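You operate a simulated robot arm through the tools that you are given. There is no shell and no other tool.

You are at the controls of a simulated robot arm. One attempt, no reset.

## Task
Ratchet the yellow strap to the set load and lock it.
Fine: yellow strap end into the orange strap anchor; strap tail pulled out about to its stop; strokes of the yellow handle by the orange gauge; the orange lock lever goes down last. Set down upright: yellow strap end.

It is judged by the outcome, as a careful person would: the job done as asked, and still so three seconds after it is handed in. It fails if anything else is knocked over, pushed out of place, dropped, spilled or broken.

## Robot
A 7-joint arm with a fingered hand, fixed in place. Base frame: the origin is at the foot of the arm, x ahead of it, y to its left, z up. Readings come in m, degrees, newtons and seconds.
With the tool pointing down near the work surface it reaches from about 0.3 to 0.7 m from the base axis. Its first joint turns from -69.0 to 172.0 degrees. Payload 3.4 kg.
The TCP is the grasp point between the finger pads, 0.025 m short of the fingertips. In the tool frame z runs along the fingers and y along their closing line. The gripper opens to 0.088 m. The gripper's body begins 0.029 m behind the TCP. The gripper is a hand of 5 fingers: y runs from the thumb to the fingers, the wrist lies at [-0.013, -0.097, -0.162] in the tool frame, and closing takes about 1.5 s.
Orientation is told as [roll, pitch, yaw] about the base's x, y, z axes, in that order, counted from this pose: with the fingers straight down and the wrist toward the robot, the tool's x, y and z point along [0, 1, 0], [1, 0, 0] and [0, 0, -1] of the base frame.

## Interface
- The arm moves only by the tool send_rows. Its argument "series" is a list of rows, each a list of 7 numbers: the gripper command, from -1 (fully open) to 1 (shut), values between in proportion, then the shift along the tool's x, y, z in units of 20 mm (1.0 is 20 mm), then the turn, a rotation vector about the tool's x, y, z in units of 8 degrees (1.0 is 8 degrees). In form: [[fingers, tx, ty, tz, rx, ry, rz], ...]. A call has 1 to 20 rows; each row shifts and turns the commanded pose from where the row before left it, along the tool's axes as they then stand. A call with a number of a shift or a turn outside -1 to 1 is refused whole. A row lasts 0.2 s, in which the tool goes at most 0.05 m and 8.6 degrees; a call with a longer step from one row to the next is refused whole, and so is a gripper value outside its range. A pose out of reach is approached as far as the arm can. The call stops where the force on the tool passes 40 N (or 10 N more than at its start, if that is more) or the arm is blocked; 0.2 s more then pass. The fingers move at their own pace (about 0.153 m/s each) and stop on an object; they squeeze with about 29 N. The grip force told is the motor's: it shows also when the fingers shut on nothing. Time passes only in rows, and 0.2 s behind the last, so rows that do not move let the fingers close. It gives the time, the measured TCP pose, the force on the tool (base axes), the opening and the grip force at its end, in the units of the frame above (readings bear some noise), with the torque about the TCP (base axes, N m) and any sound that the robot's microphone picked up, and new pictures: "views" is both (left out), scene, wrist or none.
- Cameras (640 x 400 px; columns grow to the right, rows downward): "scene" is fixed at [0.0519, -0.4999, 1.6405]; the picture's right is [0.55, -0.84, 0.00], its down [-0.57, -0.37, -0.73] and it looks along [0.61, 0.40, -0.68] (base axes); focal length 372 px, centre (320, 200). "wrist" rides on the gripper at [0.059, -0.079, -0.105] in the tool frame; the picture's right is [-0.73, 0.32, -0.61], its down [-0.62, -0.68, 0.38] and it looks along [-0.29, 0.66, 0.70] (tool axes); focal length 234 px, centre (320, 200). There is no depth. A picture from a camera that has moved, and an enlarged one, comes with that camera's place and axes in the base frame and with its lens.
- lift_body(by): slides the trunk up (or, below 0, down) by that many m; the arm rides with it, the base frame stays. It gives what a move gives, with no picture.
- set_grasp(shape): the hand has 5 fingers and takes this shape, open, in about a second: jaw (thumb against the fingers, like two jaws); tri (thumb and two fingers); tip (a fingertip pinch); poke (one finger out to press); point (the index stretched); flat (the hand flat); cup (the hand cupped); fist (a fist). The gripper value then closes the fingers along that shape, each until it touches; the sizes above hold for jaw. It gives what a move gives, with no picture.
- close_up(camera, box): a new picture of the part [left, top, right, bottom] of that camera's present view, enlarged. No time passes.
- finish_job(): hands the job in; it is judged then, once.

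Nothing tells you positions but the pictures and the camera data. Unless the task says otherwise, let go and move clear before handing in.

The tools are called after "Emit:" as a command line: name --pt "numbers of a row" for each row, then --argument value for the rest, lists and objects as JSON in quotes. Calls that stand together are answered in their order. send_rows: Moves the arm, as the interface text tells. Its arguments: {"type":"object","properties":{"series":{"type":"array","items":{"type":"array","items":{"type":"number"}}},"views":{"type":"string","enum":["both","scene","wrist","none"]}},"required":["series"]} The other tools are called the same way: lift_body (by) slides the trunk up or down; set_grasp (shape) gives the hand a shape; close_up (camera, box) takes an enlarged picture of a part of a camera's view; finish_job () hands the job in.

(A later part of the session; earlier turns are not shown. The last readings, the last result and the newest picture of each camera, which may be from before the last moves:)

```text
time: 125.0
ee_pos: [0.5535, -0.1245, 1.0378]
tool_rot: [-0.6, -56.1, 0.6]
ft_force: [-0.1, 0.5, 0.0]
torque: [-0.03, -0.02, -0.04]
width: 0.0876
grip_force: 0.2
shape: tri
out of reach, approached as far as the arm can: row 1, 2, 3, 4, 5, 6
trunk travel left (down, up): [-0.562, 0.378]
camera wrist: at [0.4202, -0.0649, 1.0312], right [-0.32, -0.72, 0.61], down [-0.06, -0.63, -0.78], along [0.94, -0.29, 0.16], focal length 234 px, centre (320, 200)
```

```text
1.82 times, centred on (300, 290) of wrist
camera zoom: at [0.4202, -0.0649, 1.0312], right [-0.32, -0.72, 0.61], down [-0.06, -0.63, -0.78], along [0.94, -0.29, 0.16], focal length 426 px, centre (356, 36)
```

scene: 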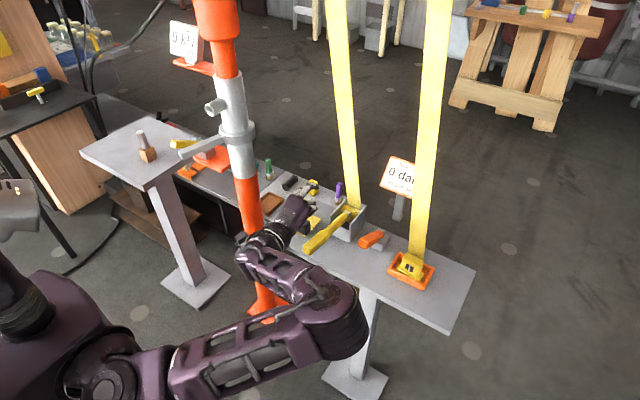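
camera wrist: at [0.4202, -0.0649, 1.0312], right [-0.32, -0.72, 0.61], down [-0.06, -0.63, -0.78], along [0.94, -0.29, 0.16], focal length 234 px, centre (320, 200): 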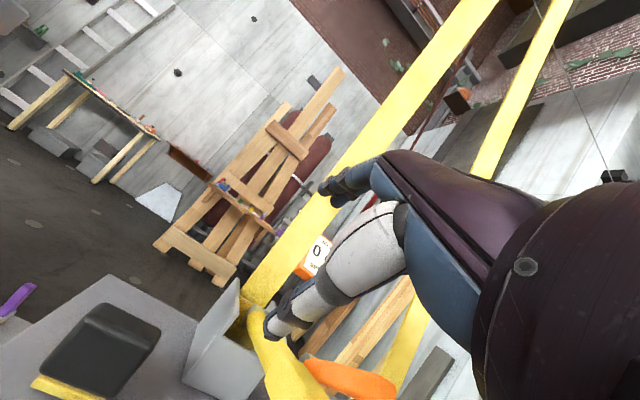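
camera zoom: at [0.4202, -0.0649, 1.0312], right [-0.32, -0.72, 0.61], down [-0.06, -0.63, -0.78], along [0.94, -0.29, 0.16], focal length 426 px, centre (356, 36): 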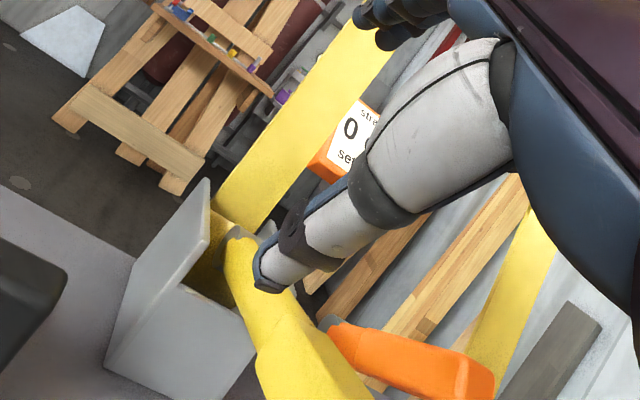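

This pose folds the arm too tightly. A better option is to come from the right with the hand turned left (yaw about +90°), gripping the handle across its 25 mm width. I'll retreat up and back, then test that turn in free air.

Emit:
send_rows --pt "-1 -0.1 0.08 -0.9 0 0 0" --pt "-1 -0.1 0.08 -0.9 0 0 0" --pt "-1 -0.1 0.08 -0.9 0 0 0" --pt "-1 -0.1 0.08 -0.9 0 0 0" --pt "-1 0 0 -0.5 1 0 0" --pt "-1 0 0 -0.5 1 0 0" --pt "-1 0 0 -0.3 1 0 0" --pt "-1 0 0 0 1 0 0" --pt "-1 0 0 0 1 0 0" --pt "-1 0 0 0 0 0 0" --views "none"

Emit:
send_rows --pt "-1 -0.5 0 0 0 0.28 -0.96" --pt "-1 -0.5 0 0 0 0.28 -0.96" --pt "-1 -0.5 0 0 0 0.28 -0.96" --pt "-1 0 0 0 0 0.28 -0.96" --pt "-1 0 0 0 0 0.28 -0.96" --pt "-1 0 0 0 0 0.28 -0.96" --pt "-1 0 0 0 0 0 0" --views "both"

```text
time: 127.2
ee_pos: [0.4945, -0.1442, 1.097]
tool_rot: [-0.2, -16.3, 0.1]
ft_force: [-0.6, 0.3, -0.3]
torque: [-0.01, 0.0, 0.0]
width: 0.088
grip_force: 0.0
shape: tri
out of reach, approached as far as the arm can: row 1, 2, 3, 4
trunk travel left (down, up): [-0.562, 0.378]
```

```text
time: 128.8
ee_pos: [0.4977, -0.1713, 1.0971]
tool_rot: [-0.1, -16.2, 48.0]
ft_force: [0.1, -0.1, -0.4]
torque: [0.02, -0.04, 0.0]
width: 0.088
grip_force: 0.0
shape: tri
trunk travel left (down, up): [-0.562, 0.378]
camera wrist: at [0.3826, -0.2098, 1.1778], right [0.63, -0.38, 0.67], down [0.1, -0.82, -0.56], along [0.77, 0.42, -0.49], focal length 234 px, centre (320, 200)
```

scene: 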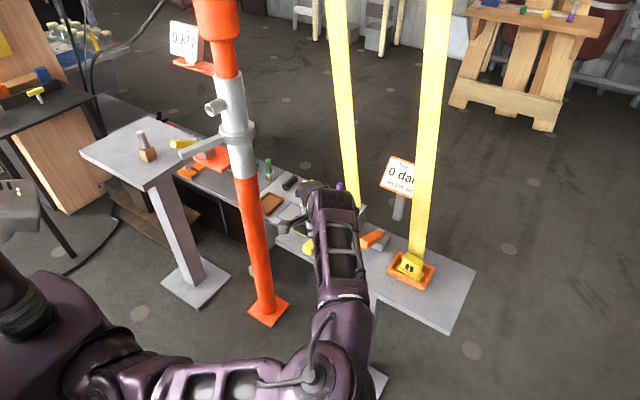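
wrist: 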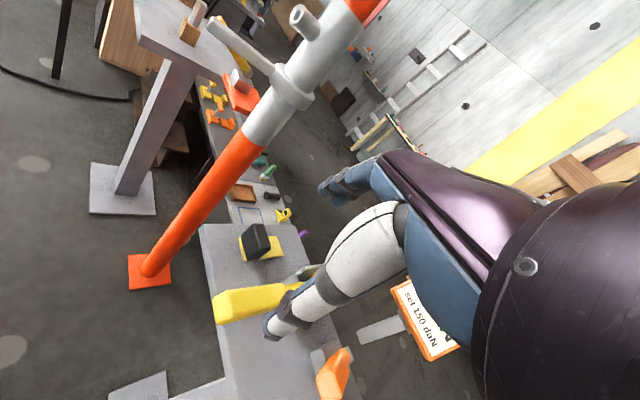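

Emit:
send_rows --pt "-1 0 0 0 0 0.28 -0.96" --pt "-1 0 0 0 0 0.28 -0.96" --pt "-1 0 0 0 0 0.28 -0.96" --pt "-1 0 0 0 0 0.28 -0.96" --pt "-1 0 0 0 0 0.28 -0.96" --pt "-1 0 0 0 1 0 0" --pt "-1 0 0 0 1 0 0" --pt "-1 0 0 0 0 -1 0" --pt "-1 0 0 0 0 -1 0" --pt "-1 0 0 0 0 -1 0" --pt "-1 0 0 0 0 -1 0" --pt "-1 0 0 0 0 0 0" --views "both"

```text
time: 131.4
ee_pos: [0.4985, -0.1726, 1.0977]
tool_rot: [-32.1, -0.1, 87.9]
ft_force: [-0.2, 0.4, 0.4]
torque: [-0.01, 0.01, 0.04]
width: 0.088
grip_force: 0.0
shape: tri
trunk travel left (down, up): [-0.562, 0.378]
camera wrist: at [0.3891, -0.2466, 1.1558], right [0.31, 0.31, 0.9], down [0.71, -0.71, 0.0], along [0.64, 0.63, -0.44], focal length 234 px, centre (320, 200)
```

scene: 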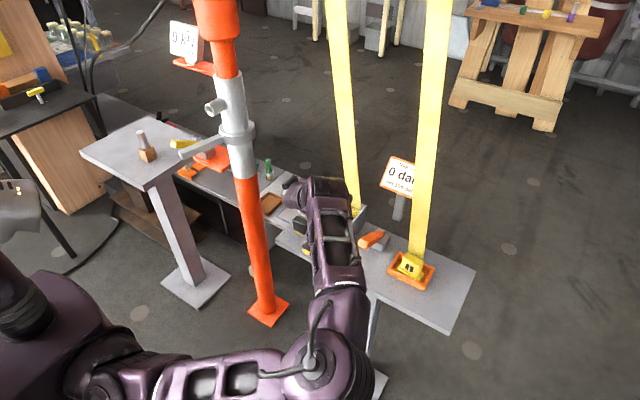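
wrist: 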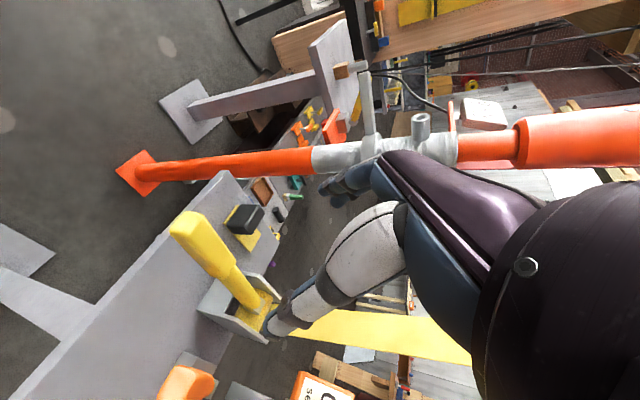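

This posture is comfortable and the handle is in clear view. Now I'll line up above the handle along the tool axis and look.

Emit:
send_rows --pt "-1 0.8 0.05 0.735 0 0 0" --pt "-1 0.8 0.05 0.735 0 0 0" --pt "-1 0.8 0.05 0.735 0 0 0" --pt "-1 0 0 0 0 0 0" --views "both"

Emit:
close_up --camera "wrist" --box '[160, 160, 420, 360]'

Emit:
close_up --camera "scene" --box '[280, 180, 400, 290]'

```text
time: 132.4
ee_pos: [0.4794, -0.1691, 1.0348]
tool_rot: [-31.9, -0.1, 87.9]
ft_force: [-0.4, -0.3, 0.4]
torque: [0.02, 0.03, -0.02]
width: 0.0882
grip_force: 0.0
shape: tri
trunk travel left (down, up): [-0.562, 0.378]
camera wrist: at [0.3719, -0.2429, 1.0937], right [0.31, 0.31, 0.9], down [0.71, -0.71, 0.0], along [0.64, 0.63, -0.44], focal length 234 px, centre (320, 200)
```

scene: 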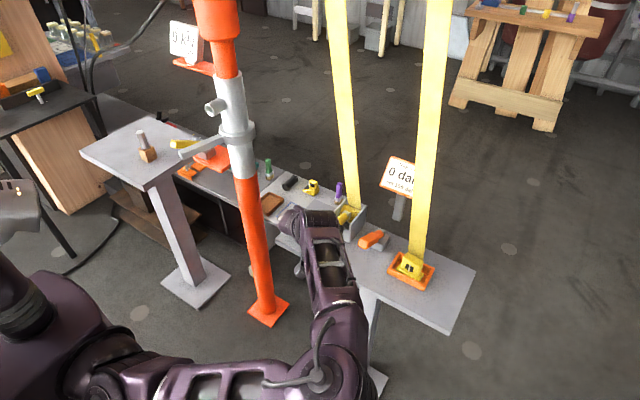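
wrist: 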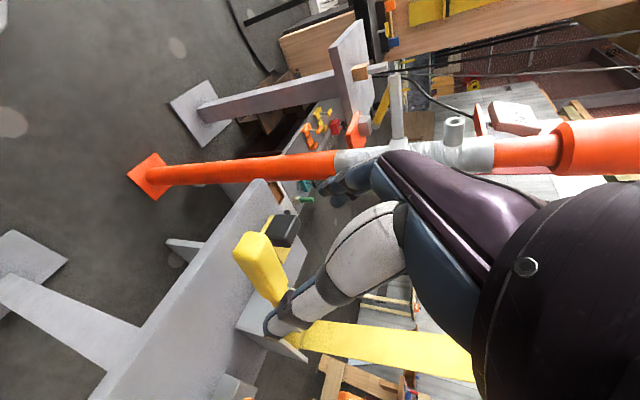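

```text
2.00 times, centred on (290, 260) of wrist
camera zoom: at [0.3719, -0.2429, 1.0937], right [0.31, 0.31, 0.9], down [0.71, -0.71, 0.0], along [0.64, 0.63, -0.44], focal length 468 px, centre (380, 80)
```

zoom: 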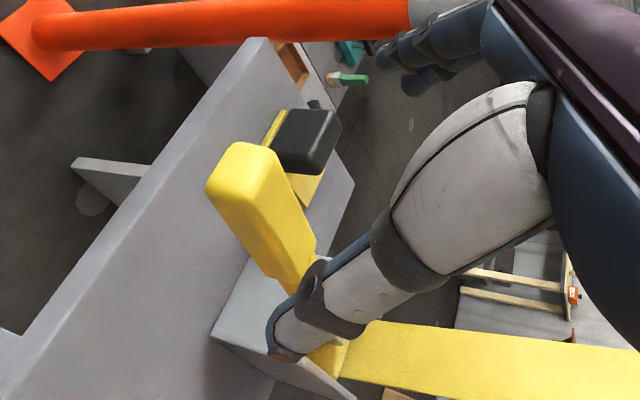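

```text
3.64 times, centred on (340, 235) of scene
camera zoom: at [0.0519, -0.4999, 1.6405], right [0.55, -0.84, 0.0], down [-0.57, -0.37, -0.73], along [0.61, 0.4, -0.68], focal length 1352 px, centre (247, 73)
```

zoom: 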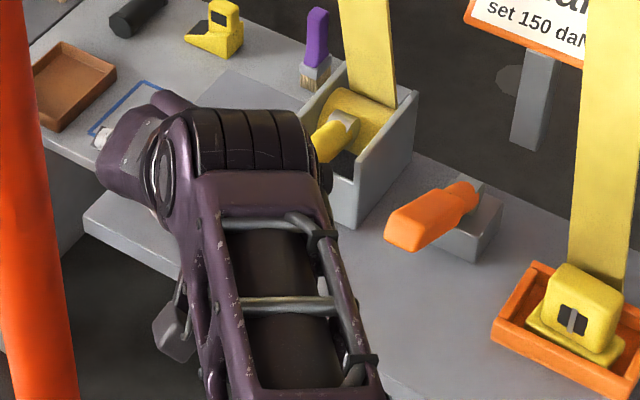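

Emit:
send_rows --pt "-1 0 0 0.8 0 0 0" --pt "-1 0 0 0.8 0 0 0" --pt "-1 0 0 0.7 0 0 0" --pt "-1 0 0 0.7 0 0 0" --pt "-1 0 0 0 0 0 0" --views "none"

Emit:
close_up --camera "wrist" --box '[160, 160, 420, 360]'

```text
time: 133.6
ee_pos: [0.5119, -0.1697, 0.9856]
tool_rot: [-32.0, -0.1, 88.0]
ft_force: [-0.2, 0.2, -0.7]
torque: [0.0, -0.01, 0.02]
width: 0.0879
grip_force: 0.1
shape: tri
trunk travel left (down, up): [-0.562, 0.378]
```

```text
2.00 times, centred on (290, 260) of wrist
camera zoom: at [0.4032, -0.2436, 1.0433], right [0.31, 0.31, 0.9], down [0.71, -0.71, 0.0], along [0.64, 0.63, -0.44], focal length 468 px, centre (380, 80)
```

zoom: 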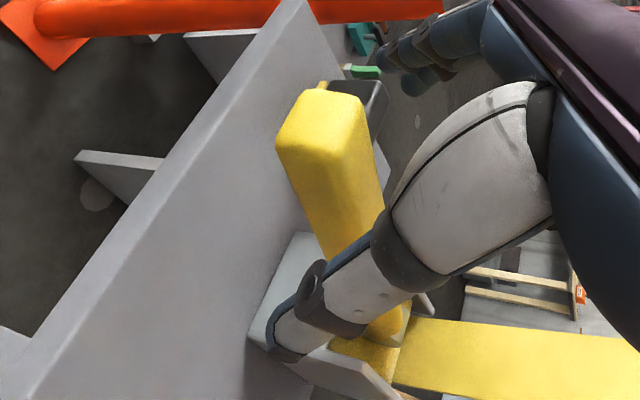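

Emit:
send_rows --pt "-1 0 0 0.6 0 0 0" --pt "-1 0 0 0.5 0 0 0" --pt "-1 0 0 0 0 0 0" --views "none"

Emit:
send_rows --pt "-0.3 0 0 0 0 0 0" --pt "0 0 0 0 0 0 0" --pt "0.3 0 0 0 0 0 0" --pt "0.6 0 0 0 0 0 0" --pt "1 0 0 0 0 0 0" --pt "1 0 0 0 0 0 0" --pt "1 0 0 0 0 0 0" --pt "1 0 0 0 0 0 0" --views "wrist"

Emit:
close_up --camera "wrist" --box '[160, 160, 420, 360]'

```text
time: 134.4
ee_pos: [0.5241, -0.1702, 0.9664]
tool_rot: [-31.9, -0.1, 88.0]
ft_force: [0.0, 0.3, -0.2]
torque: [-0.02, 0.02, -0.01]
width: 0.0881
grip_force: 0.0
shape: tri
trunk travel left (down, up): [-0.562, 0.378]
```

```text
time: 136.2
ee_pos: [0.5243, -0.1709, 0.9648]
tool_rot: [-31.8, -0.1, 87.9]
ft_force: [-1.4, -1.1, -5.4]
torque: [-0.13, 0.03, 0.04]
width: 0.0197
grip_force: 29.6
shape: tri
trunk travel left (down, up): [-0.562, 0.378]
camera wrist: at [0.4152, -0.2448, 1.0239], right [0.31, 0.31, 0.9], down [0.71, -0.71, 0.0], along [0.64, 0.64, -0.44], focal length 234 px, centre (320, 200)
```

wrist: 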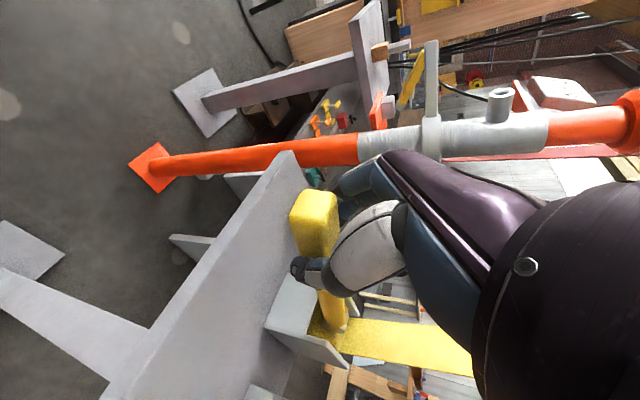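

```text
2.00 times, centred on (290, 260) of wrist
camera zoom: at [0.4152, -0.2448, 1.0239], right [0.31, 0.31, 0.9], down [0.71, -0.71, 0.0], along [0.64, 0.64, -0.44], focal length 468 px, centre (380, 80)
```

zoom: 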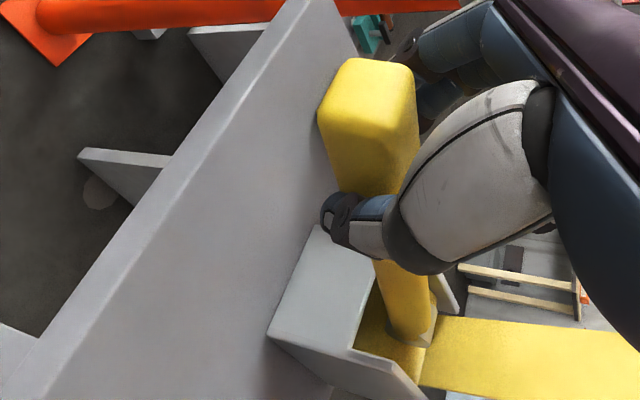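

The handle is gripped (20 mm, 29 N). I'll lift it about 8° along its arc and feel the response.

Emit:
send_rows --pt "1 -0.26 0 -0.22 0 0 0" --pt "1 -0.26 0 -0.22 0 0 0" --pt "1 -0.26 0 -0.22 0 0 0" --pt "1 -0.26 0 -0.2 0 0 0" --pt "1 0 0 0 0 0 0" --views "both"

Emit:
close_up --camera "scene" --box '[280, 150, 440, 280]'

Emit:
close_up --camera "wrist" --box '[160, 160, 420, 360]'

```text
time: 136.9
ee_pos: [0.5275, -0.1717, 0.9698]
tool_rot: [-30.3, 0.4, 88.1]
ft_force: [-2.3, 2.1, -21.6]
torque: [0.09, 0.16, 0.27]
width: 0.0178
grip_force: 28.4
shape: tri
trunk travel left (down, up): [-0.562, 0.378]
stopped in row 3: the force on the tool passed its limit at 44 N (the readings are from after the stop); the commanded pose is now the measured one
camera wrist: at [0.4197, -0.2455, 1.0326], right [0.33, 0.32, 0.89], down [0.71, -0.7, -0.01], along [0.62, 0.63, -0.46], focal length 234 px, centre (320, 200)
```

scene: 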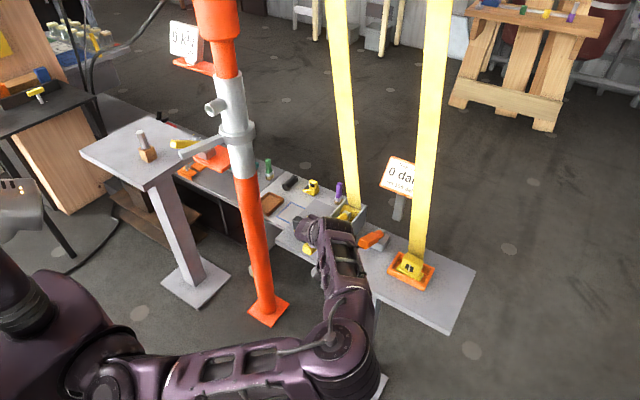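
wrist: 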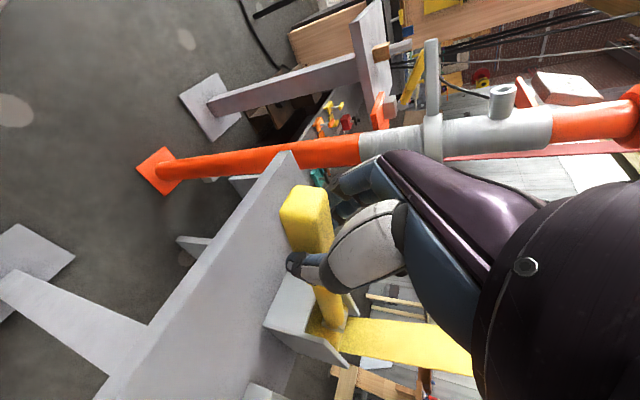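

```text
3.08 times, centred on (360, 215) of scene
camera zoom: at [0.0519, -0.4999, 1.6405], right [0.55, -0.84, 0.0], down [-0.57, -0.37, -0.73], along [0.61, 0.4, -0.68], focal length 1144 px, centre (197, 154)
```

zoom: 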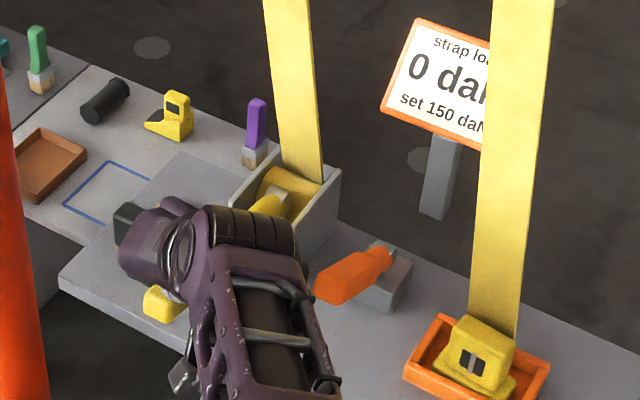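

```text
2.00 times, centred on (290, 260) of wrist
camera zoom: at [0.4197, -0.2455, 1.0326], right [0.33, 0.32, 0.89], down [0.71, -0.7, -0.01], along [0.62, 0.63, -0.46], focal length 468 px, centre (380, 80)
```

zoom: 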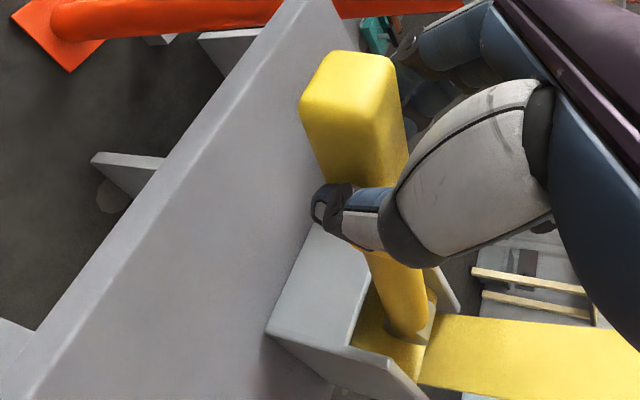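

The handle resists upward at over 40 N, so the working stroke is probably downward. I'll unload and try pressing it down gently.

Emit:
send_rows --pt "1 0.12 0 0.12 0 0 0" --pt "1 0.12 0 0.12 0 0 0" --pt "1 0.15 0 0.14 0 0 0" --pt "1 0.15 0 0.14 0 0 0" --pt "1 0 0 0 0 0 0" --views "none"

Emit:
close_up --camera "scene" --box '[280, 150, 440, 280]'

Emit:
close_up --camera "wrist" --box '[160, 160, 420, 360]'

```text
time: 138.1
ee_pos: [0.5245, -0.1698, 0.961]
tool_rot: [-31.1, 0.2, 88.0]
ft_force: [4.6, 0.1, -0.2]
torque: [0.07, -0.12, 0.05]
width: 0.0191
grip_force: 29.0
shape: tri
trunk travel left (down, up): [-0.562, 0.378]
```

```text
3.08 times, centred on (360, 215) of scene
camera zoom: at [0.0519, -0.4999, 1.6405], right [0.55, -0.84, 0.0], down [-0.57, -0.37, -0.73], along [0.61, 0.4, -0.68], focal length 1144 px, centre (197, 154)
```

zoom: 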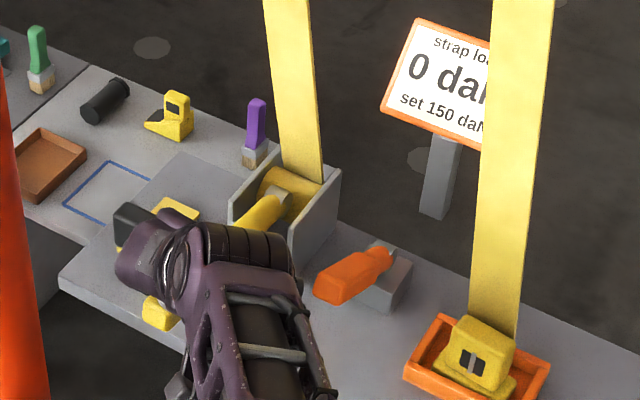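

```text
2.00 times, centred on (290, 260) of wrist
camera zoom: at [0.416, -0.2449, 1.0217], right [0.32, 0.31, 0.89], down [0.71, -0.71, 0.0], along [0.63, 0.63, -0.45], focal length 468 px, centre (380, 80)
```

zoom: 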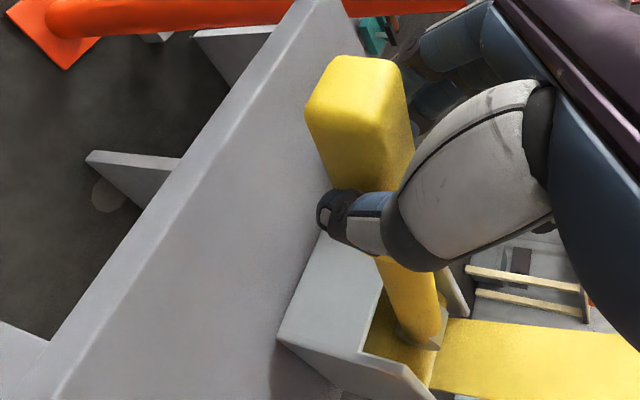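

Emit:
send_rows --pt "1 0.2 0 0.2 0 0 0" --pt "1 0.2 0 0.2 0 0 0" --pt "1 0.2 0 0.2 0 0 0" --pt "1 0.2 0 0.2 0 0 0" --pt "1 0 0 0 0 0 0" --views "none"

Emit:
close_up --camera "scene" --box '[280, 150, 440, 280]'

Emit:
close_up --camera "wrist" --box '[160, 160, 420, 360]'

```text
time: 139.3
ee_pos: [0.5203, -0.1704, 0.9376]
tool_rot: [-30.9, 0.2, 88.0]
ft_force: [18.9, 1.2, 2.3]
torque: [0.24, -0.42, -0.07]
width: 0.0193
grip_force: 28.9
shape: tri
trunk travel left (down, up): [-0.562, 0.378]
```

```text
3.08 times, centred on (360, 215) of scene
camera zoom: at [0.0519, -0.4999, 1.6405], right [0.55, -0.84, 0.0], down [-0.57, -0.37, -0.73], along [0.61, 0.4, -0.68], focal length 1144 px, centre (197, 154)
```

zoom: 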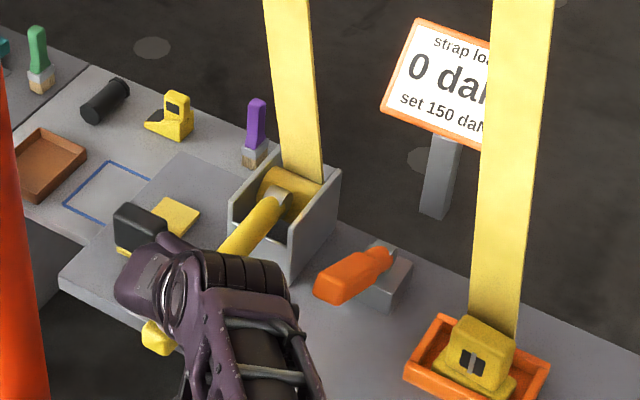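

```text
2.00 times, centred on (290, 260) of wrist
camera zoom: at [0.4131, -0.2449, 0.9986], right [0.32, 0.32, 0.89], down [0.71, -0.71, -0.01], along [0.63, 0.63, -0.45], focal length 468 px, centre (380, 80)
```

zoom: 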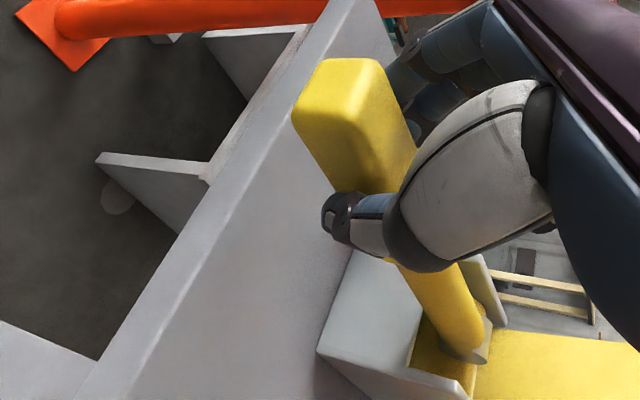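

The handle moves down freely, so down is the stroke direction. The sideways pull shows the true pivot is a bit higher than I assumed. I'll ease forward slightly and keep pressing down.

Emit:
send_rows --pt "1 -0.17 0 0.11 0 0 0" --pt "1 0.1 0 0.24 0 0 0" --pt "1 0.1 0 0.24 0 0 0" --pt "1 0.1 0 0.24 0 0 0" --pt "1 0.1 0 0.24 0 0 0" --pt "1 0 0 0 0 0 0" --views "none"

Emit:
close_up --camera "scene" --box '[280, 150, 440, 280]'

Emit:
close_up --camera "wrist" --box '[160, 160, 420, 360]'

```text
time: 140.7
ee_pos: [0.524, -0.1694, 0.9216]
tool_rot: [-31.5, 0.2, 88.0]
ft_force: [2.8, 0.4, 24.3]
torque: [0.05, -0.51, -0.14]
width: 0.021
grip_force: 29.4
shape: tri
trunk travel left (down, up): [-0.562, 0.378]
```

```text
3.08 times, centred on (360, 215) of scene
camera zoom: at [0.0519, -0.4999, 1.6405], right [0.55, -0.84, 0.0], down [-0.57, -0.37, -0.73], along [0.61, 0.4, -0.68], focal length 1144 px, centre (197, 154)
```

zoom: 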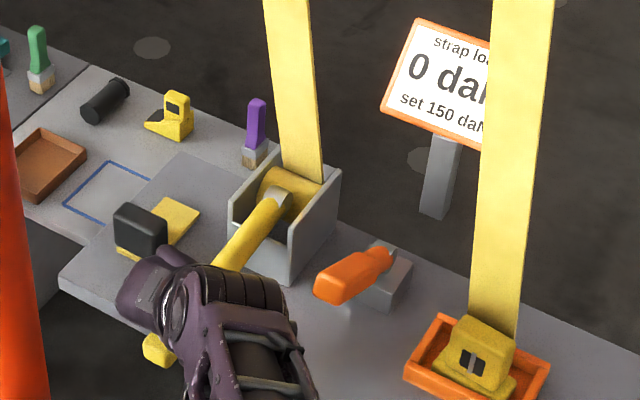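

```text
2.00 times, centred on (290, 260) of wrist
camera zoom: at [0.4146, -0.2442, 0.9817], right [0.31, 0.32, 0.9], down [0.71, -0.71, 0.0], along [0.63, 0.63, -0.44], focal length 468 px, centre (380, 80)
```

zoom: 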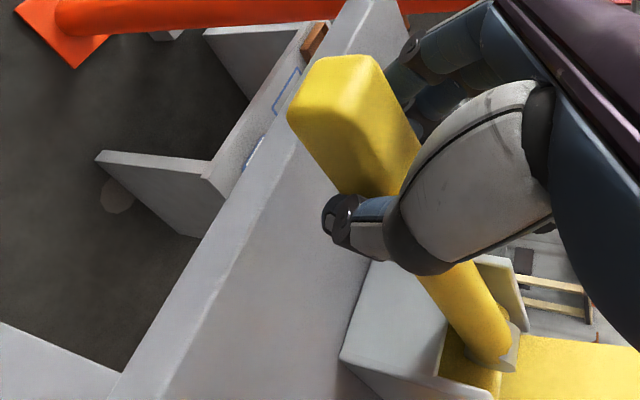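

Emit:
send_rows --pt "1 -0.1 0 -0.24 0 0 0" --pt "1 -0.1 0 -0.24 0 0 0" --pt "1 -0.1 0 -0.24 0 0 0" --pt "1 -0.1 0 -0.2 0 0 0" --pt "1 0 0 0 0 0 0" --views "none"

Emit:
close_up --camera "scene" --box '[280, 150, 440, 280]'

Emit:
close_up --camera "wrist" --box '[160, 160, 420, 360]'

```text
time: 141.9
ee_pos: [0.5214, -0.1686, 0.9374]
tool_rot: [-30.9, 0.3, 88.0]
ft_force: [6.1, 4.0, 2.3]
torque: [0.09, -0.24, -0.02]
width: 0.0208
grip_force: 28.9
shape: tri
trunk travel left (down, up): [-0.562, 0.378]
```

```text
3.08 times, centred on (360, 215) of scene
camera zoom: at [0.0519, -0.4999, 1.6405], right [0.55, -0.84, 0.0], down [-0.57, -0.37, -0.73], along [0.61, 0.4, -0.68], focal length 1144 px, centre (197, 154)
```

zoom: 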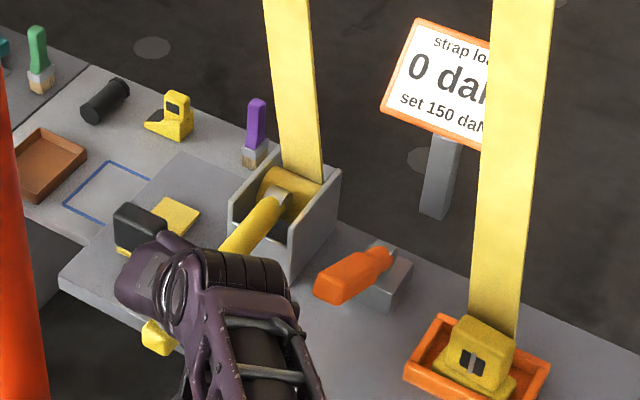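

```text
2.00 times, centred on (290, 260) of wrist
camera zoom: at [0.4144, -0.2444, 0.9986], right [0.32, 0.32, 0.89], down [0.71, -0.71, 0.0], along [0.63, 0.63, -0.45], focal length 468 px, centre (380, 80)
```

zoom: 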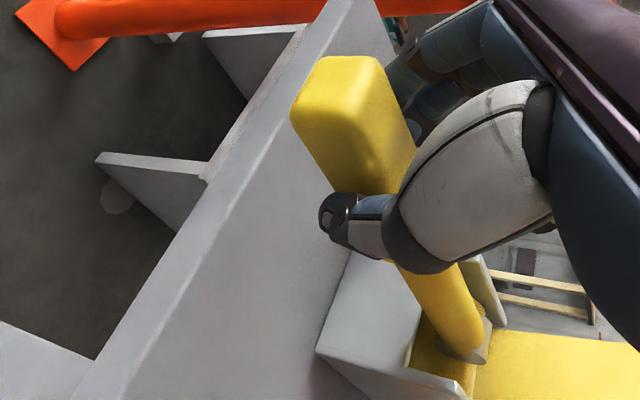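

It moves freely up again, so the top of the range is a stop and the stroke is downward, against resistance lower down. I'll press further down.

Emit:
send_rows --pt "1 0.15 0 0.26 0 0 0" --pt "1 0.15 0 0.26 0 0 0" --pt "1 0.15 0 0.26 0 0 0" --pt "1 0.15 0 0.26 0 0 0" --pt "1 0.15 0 0.26 0 0 0" --pt "1 0.15 0 0.26 0 0 0" --pt "1 0 0 0 0 0 0" --views "none"

Emit:
close_up --camera "scene" --box '[280, 150, 440, 280]'

Emit:
close_up --camera "wrist" --box '[160, 160, 420, 360]'

```text
time: 143.5
ee_pos: [0.517, -0.172, 0.9071]
tool_rot: [-31.4, 0.2, 88.1]
ft_force: [-12.7, -10.5, 31.3]
torque: [0.61, -1.05, 0.17]
width: 0.0176
grip_force: 28.8
shape: tri
trunk travel left (down, up): [-0.562, 0.378]
```

```text
3.08 times, centred on (360, 215) of scene
camera zoom: at [0.0519, -0.4999, 1.6405], right [0.55, -0.84, 0.0], down [-0.57, -0.37, -0.73], along [0.61, 0.4, -0.68], focal length 1144 px, centre (197, 154)
```

zoom: 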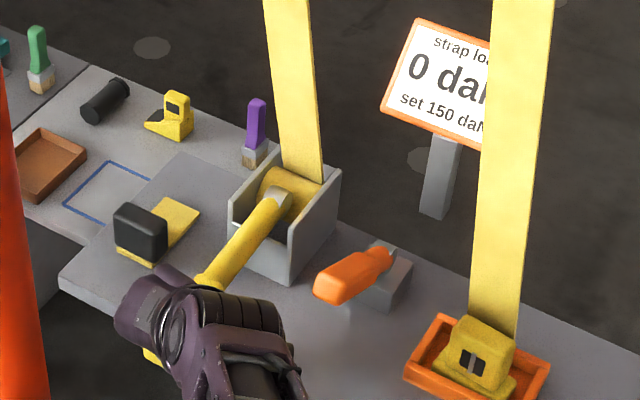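

```text
2.00 times, centred on (290, 260) of wrist
camera zoom: at [0.4089, -0.246, 0.9662], right [0.31, 0.31, 0.9], down [0.71, -0.71, 0.0], along [0.63, 0.64, -0.44], focal length 468 px, centre (380, 80)
```

zoom: 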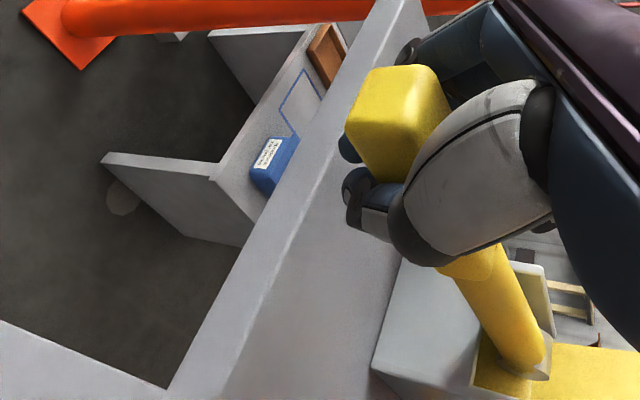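

Emit:
close_up --camera "scene" --box '[295, 195, 375, 255]'

```text
6.67 times, centred on (335, 225) of scene
camera zoom: at [0.0519, -0.4999, 1.6405], right [0.55, -0.84, 0.0], down [-0.57, -0.37, -0.73], along [0.61, 0.4, -0.68], focal length 2478 px, centre (220, 33)
```

zoom: 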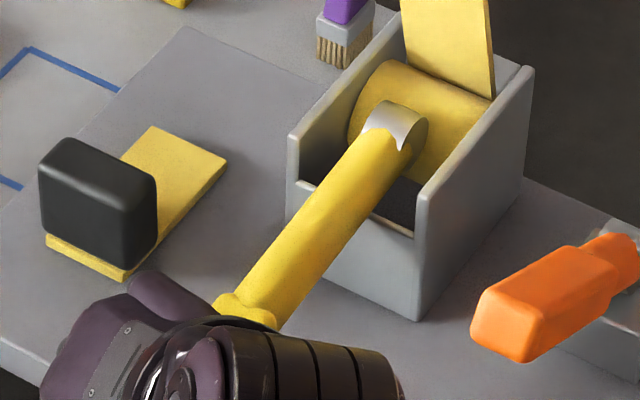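

Emit:
send_rows --pt "1 0.05 0.1 0.09 0 0 0" --pt "1 0.05 0.1 0.09 0 0 0" --pt "1 0.05 0 0.09 0 0 0" --pt "1 0.05 0 0.09 0 0 0" --pt "1 0 0 0 0 0 0" --pt "1 0 0 0 0 0 0" --pt "1 0 0 0 0 0 0" --views "none"

Emit:
close_up --camera "scene" --box '[290, 150, 410, 260]'

Emit:
close_up --camera "wrist" --box '[160, 160, 420, 360]'

```text
time: 144.1
ee_pos: [0.5185, -0.1716, 0.9074]
tool_rot: [-32.0, -0.2, 87.8]
ft_force: [-21.9, -17.8, 21.7]
torque: [0.44, -0.84, 0.3]
width: 0.0181
grip_force: 28.8
shape: tri
trunk travel left (down, up): [-0.562, 0.378]
stopped in row 2: the force on the tool passed its limit at 47 N (the readings are from after the stop); the commanded pose is now the measured one
```

```text
3.64 times, centred on (350, 205) of scene
camera zoom: at [0.0519, -0.4999, 1.6405], right [0.55, -0.84, 0.0], down [-0.57, -0.37, -0.73], along [0.61, 0.4, -0.68], focal length 1352 px, centre (211, 182)
```

zoom: 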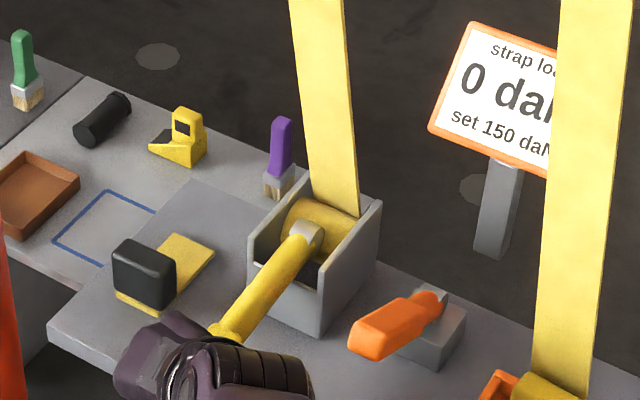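

```text
2.00 times, centred on (290, 260) of wrist
camera zoom: at [0.4094, -0.2456, 0.9652], right [0.31, 0.31, 0.9], down [0.71, -0.71, 0.0], along [0.64, 0.64, -0.43], focal length 468 px, centre (380, 80)
```

zoom: 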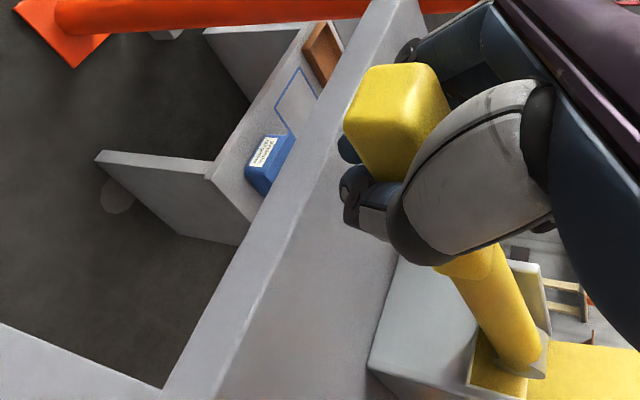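

The handle seems to be at the bottom of its travel. I'll bring it back up to the top to complete the stroke and see whether the gauge responds.

Emit:
send_rows --pt "1 -0.15 0 -0.3 0 0 0" --pt "1 -0.15 0 -0.3 0 0 0" --pt "1 -0.15 0 -0.3 0 0 0" --pt "1 -0.15 0 -0.3 0 0 0" --pt "1 -0.15 0 -0.3 0 0 0" --pt "1 -0.15 0 -0.3 0 0 0" --pt "1 -0.15 0 -0.3 0 0 0" --pt "1 0 0 0 0 0 0" --views "none"

Emit:
close_up --camera "scene" --box '[290, 150, 410, 260]'

Emit:
close_up --camera "wrist" --box '[160, 160, 420, 360]'

```text
time: 145.8
ee_pos: [0.5207, -0.1704, 0.9482]
tool_rot: [-31.4, -0.1, 87.9]
ft_force: [-1.0, -15.4, -0.8]
torque: [-0.06, 0.28, 0.07]
width: 0.0179
grip_force: 29.0
shape: tri
trunk travel left (down, up): [-0.562, 0.378]
```

```text
3.64 times, centred on (350, 205) of scene
camera zoom: at [0.0519, -0.4999, 1.6405], right [0.55, -0.84, 0.0], down [-0.57, -0.37, -0.73], along [0.61, 0.4, -0.68], focal length 1352 px, centre (211, 182)
```

zoom: 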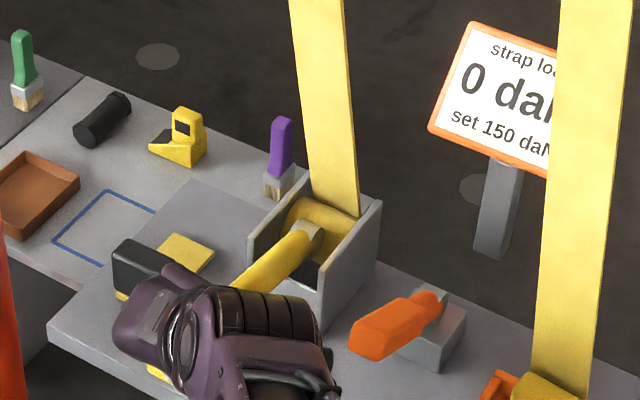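

```text
2.00 times, centred on (290, 260) of wrist
camera zoom: at [0.4124, -0.2452, 1.0079], right [0.31, 0.31, 0.9], down [0.71, -0.71, 0.0], along [0.63, 0.64, -0.44], focal length 468 px, centre (380, 80)
```

zoom: 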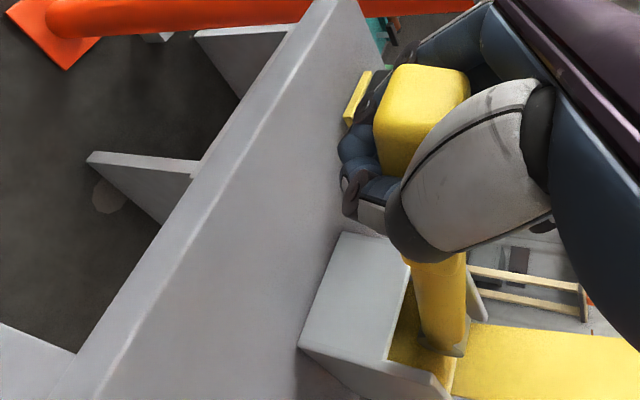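

Emit:
send_rows --pt "1 -0.15 0 -0.25 0 0 0" --pt "1 -0.15 0 -0.25 0 0 0" --pt "1 -0.15 0 -0.25 0 0 0" --pt "1 0 0 0 0 0 0" --views "none"

Emit:
close_up --camera "scene" --box '[290, 150, 410, 260]'

Emit:
close_up --camera "wrist" --box '[160, 160, 420, 360]'

```text
time: 146.6
ee_pos: [0.5203, -0.1721, 0.9519]
tool_rot: [-29.7, 0.8, 87.9]
ft_force: [3.1, -9.7, -21.0]
torque: [-0.07, 0.18, 0.1]
width: 0.0169
grip_force: 29.4
shape: tri
trunk travel left (down, up): [-0.562, 0.378]
stopped in row 3: the force on the tool passed its limit at 43 N (the readings are from after the stop); the commanded pose is now the measured one
```

```text
3.64 times, centred on (350, 205) of scene
camera zoom: at [0.0519, -0.4999, 1.6405], right [0.55, -0.84, 0.0], down [-0.57, -0.37, -0.73], along [0.61, 0.4, -0.68], focal length 1352 px, centre (211, 182)
```

zoom: 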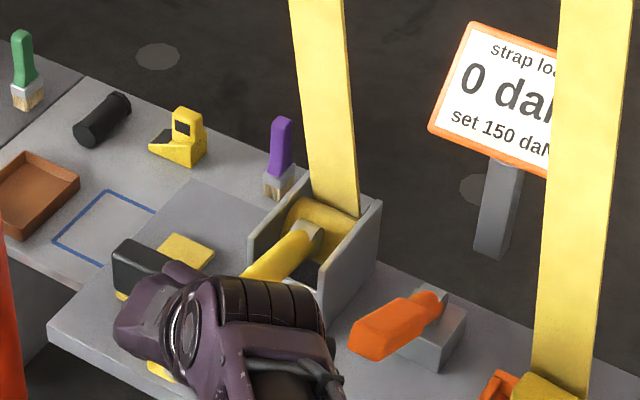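

```text
2.00 times, centred on (290, 260) of wrist
camera zoom: at [0.413, -0.2459, 1.0144], right [0.34, 0.32, 0.88], down [0.71, -0.71, -0.01], along [0.62, 0.63, -0.47], focal length 468 px, centre (380, 80)
```

zoom: 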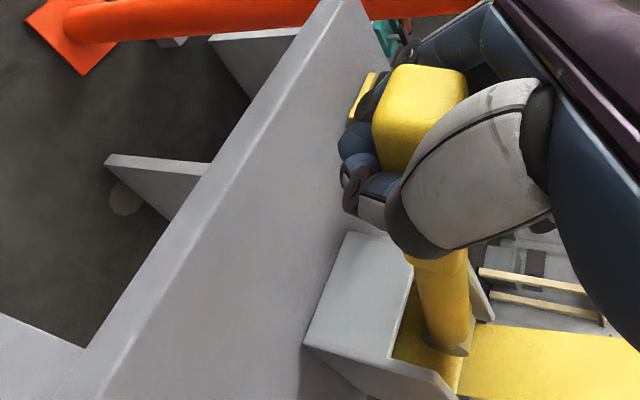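

Emit:
lift_body --by -0.03

Emit:
lift_body --by -0.012

Emit:
close_up --camera "scene" --box '[290, 150, 410, 260]'

Emit:
close_up --camera "wrist" --box '[160, 160, 420, 360]'

```text
time: 147.3
ee_pos: [0.5172, -0.1709, 0.9269]
tool_rot: [-30.7, 0.4, 88.0]
ft_force: [1.3, -14.8, 4.4]
torque: [0.47, -0.65, 0.23]
width: 0.0173
grip_force: 28.9
shape: tri
trunk travel left (down, up): [-0.532, 0.408]
```

```text
time: 147.9
ee_pos: [0.5168, -0.1707, 0.9167]
tool_rot: [-30.7, 0.4, 88.1]
ft_force: [0.3, -13.3, 7.9]
torque: [0.61, -1.21, 0.41]
width: 0.0165
grip_force: 29.1
shape: tri
trunk travel left (down, up): [-0.52, 0.42]
```

```text
3.64 times, centred on (350, 205) of scene
camera zoom: at [0.0519, -0.4999, 1.6405], right [0.55, -0.84, 0.0], down [-0.57, -0.37, -0.73], along [0.61, 0.4, -0.68], focal length 1352 px, centre (211, 182)
```

zoom: 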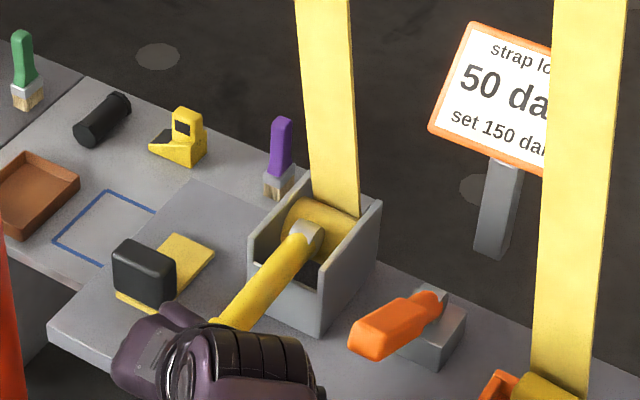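

```text
2.00 times, centred on (290, 260) of wrist
camera zoom: at [0.4093, -0.245, 0.977], right [0.33, 0.32, 0.89], down [0.71, -0.7, -0.01], along [0.63, 0.63, -0.45], focal length 468 px, centre (380, 80)
```

zoom: 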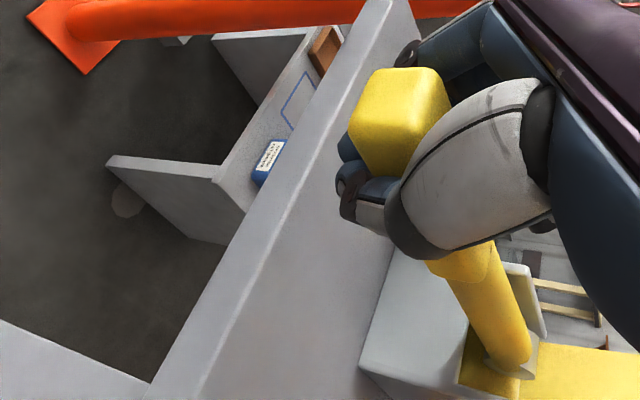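

The gauge now reads 50 daN, so one stroke adds 50. I'll raise the handle to the top again and repeat the same down stroke, checking the gauge each time.

Emit:
lift_body --by 0.034

Emit:
close_up --camera "scene" --box '[290, 150, 410, 260]'

Emit:
close_up --camera "wrist" --box '[160, 160, 420, 360]'

```text
time: 148.7
ee_pos: [0.5183, -0.1725, 0.9475]
tool_rot: [-30.4, 0.5, 88.2]
ft_force: [6.1, -13.0, -0.9]
torque: [0.15, 0.09, -0.07]
width: 0.0168
grip_force: 28.9
shape: tri
trunk travel left (down, up): [-0.554, 0.386]
```

```text
3.64 times, centred on (350, 205) of scene
camera zoom: at [0.0519, -0.4999, 1.6405], right [0.55, -0.84, 0.0], down [-0.57, -0.37, -0.73], along [0.61, 0.4, -0.68], focal length 1352 px, centre (211, 182)
```

zoom: 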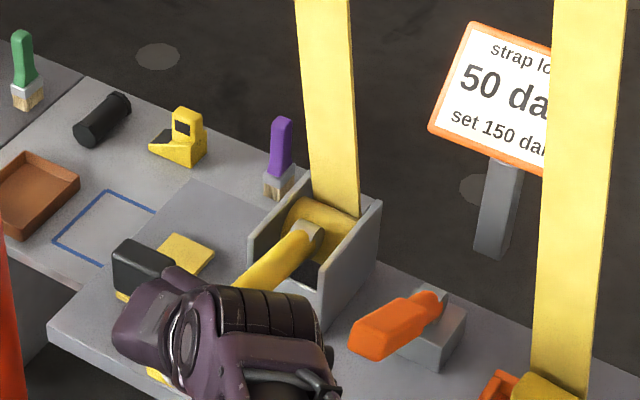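

```text
2.00 times, centred on (290, 260) of wrist
camera zoom: at [0.4118, -0.2458, 1.009], right [0.33, 0.32, 0.89], down [0.71, -0.71, -0.01], along [0.62, 0.63, -0.46], focal length 468 px, centre (380, 80)
```

zoom: 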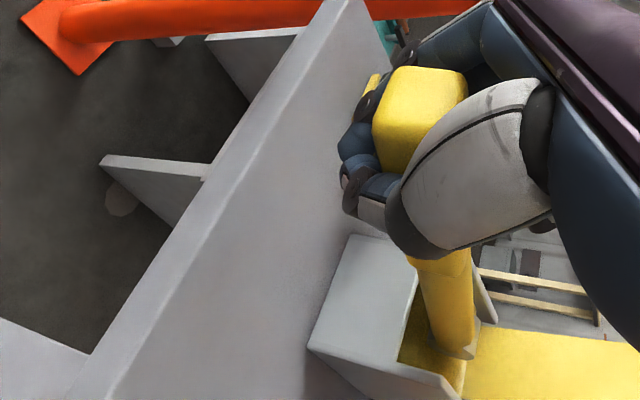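

Emit:
lift_body --by -0.02

Emit:
close_up --camera "scene" --box '[350, 150, 420, 210]'

Emit:
lift_body --by -0.012

Emit:
close_up --camera "scene" --box '[290, 150, 410, 260]'

```text
time: 149.4
ee_pos: [0.5171, -0.1705, 0.93]
tool_rot: [-30.7, 0.4, 88.1]
ft_force: [-1.4, -12.5, 4.7]
torque: [0.41, -0.71, 0.26]
width: 0.0169
grip_force: 28.7
shape: tri
trunk travel left (down, up): [-0.534, 0.406]
```

```text
6.67 times, centred on (385, 180) of scene
camera zoom: at [0.0519, -0.4999, 1.6405], right [0.55, -0.84, 0.0], down [-0.57, -0.37, -0.73], along [0.61, 0.4, -0.68], focal length 2478 px, centre (-113, 333)
```

zoom: 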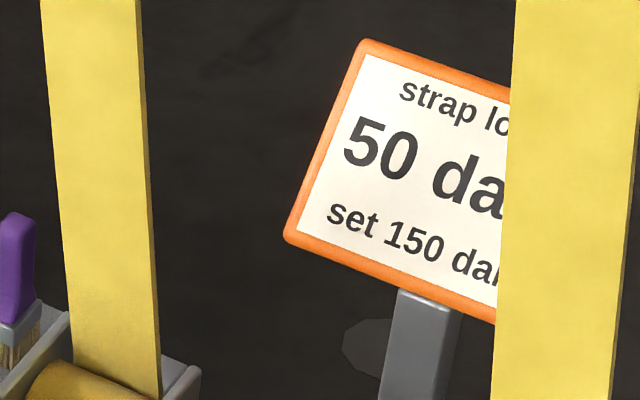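

```text
time: 150.0
ee_pos: [0.5174, -0.1709, 0.9175]
tool_rot: [-30.6, 0.4, 88.1]
ft_force: [1.5, -11.8, 6.1]
torque: [0.52, -0.84, 0.35]
width: 0.0169
grip_force: 28.8
shape: tri
trunk travel left (down, up): [-0.522, 0.418]
```

```text
3.64 times, centred on (350, 205) of scene
camera zoom: at [0.0519, -0.4999, 1.6405], right [0.55, -0.84, 0.0], down [-0.57, -0.37, -0.73], along [0.61, 0.4, -0.68], focal length 1352 px, centre (211, 182)
```

zoom: 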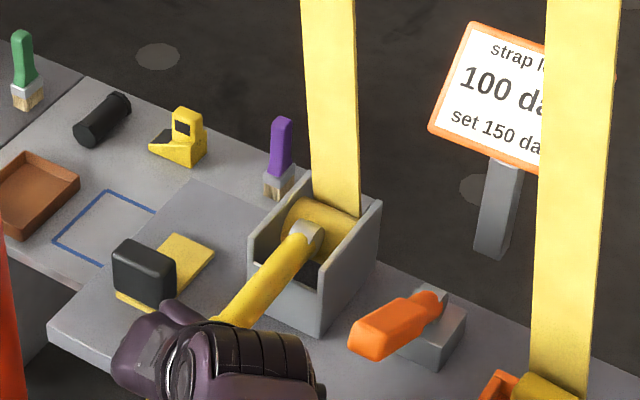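

100 daN. One more identical stroke should bring it to 150.

Emit:
lift_body --by 0.033

Emit:
lift_body --by -0.02

Emit:
close_up --camera "scene" --box '[350, 150, 420, 210]'

Emit:
lift_body --by -0.012

Emit:
close_up --camera "scene" --box '[290, 150, 410, 260]'

```text
time: 150.8
ee_pos: [0.518, -0.1715, 0.9497]
tool_rot: [-30.3, 0.5, 88.0]
ft_force: [5.6, -11.9, -0.7]
torque: [0.05, 0.21, -0.04]
width: 0.0171
grip_force: 29.1
shape: tri
trunk travel left (down, up): [-0.555, 0.385]
```

```text
time: 151.4
ee_pos: [0.517, -0.1722, 0.9297]
tool_rot: [-30.6, 0.3, 88.1]
ft_force: [-0.6, -11.9, 4.6]
torque: [0.39, -0.63, 0.32]
width: 0.0168
grip_force: 28.9
shape: tri
trunk travel left (down, up): [-0.535, 0.405]
```

```text
6.67 times, centred on (385, 180) of scene
camera zoom: at [0.0519, -0.4999, 1.6405], right [0.55, -0.84, 0.0], down [-0.57, -0.37, -0.73], along [0.61, 0.4, -0.68], focal length 2478 px, centre (-113, 333)
```

zoom: 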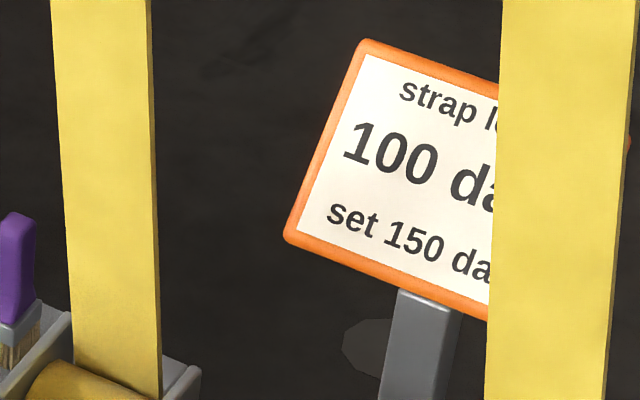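

```text
time: 152.0
ee_pos: [0.5171, -0.171, 0.9187]
tool_rot: [-30.5, 0.4, 88.0]
ft_force: [0.1, -10.7, 6.3]
torque: [0.41, -0.76, 0.31]
width: 0.0169
grip_force: 28.9
shape: tri
trunk travel left (down, up): [-0.523, 0.417]
```

```text
3.64 times, centred on (350, 205) of scene
camera zoom: at [0.0519, -0.4999, 1.6405], right [0.55, -0.84, 0.0], down [-0.57, -0.37, -0.73], along [0.61, 0.4, -0.68], focal length 1352 px, centre (211, 182)
```

zoom: 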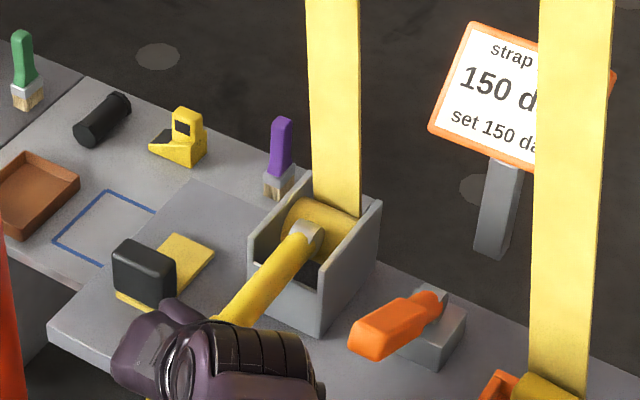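

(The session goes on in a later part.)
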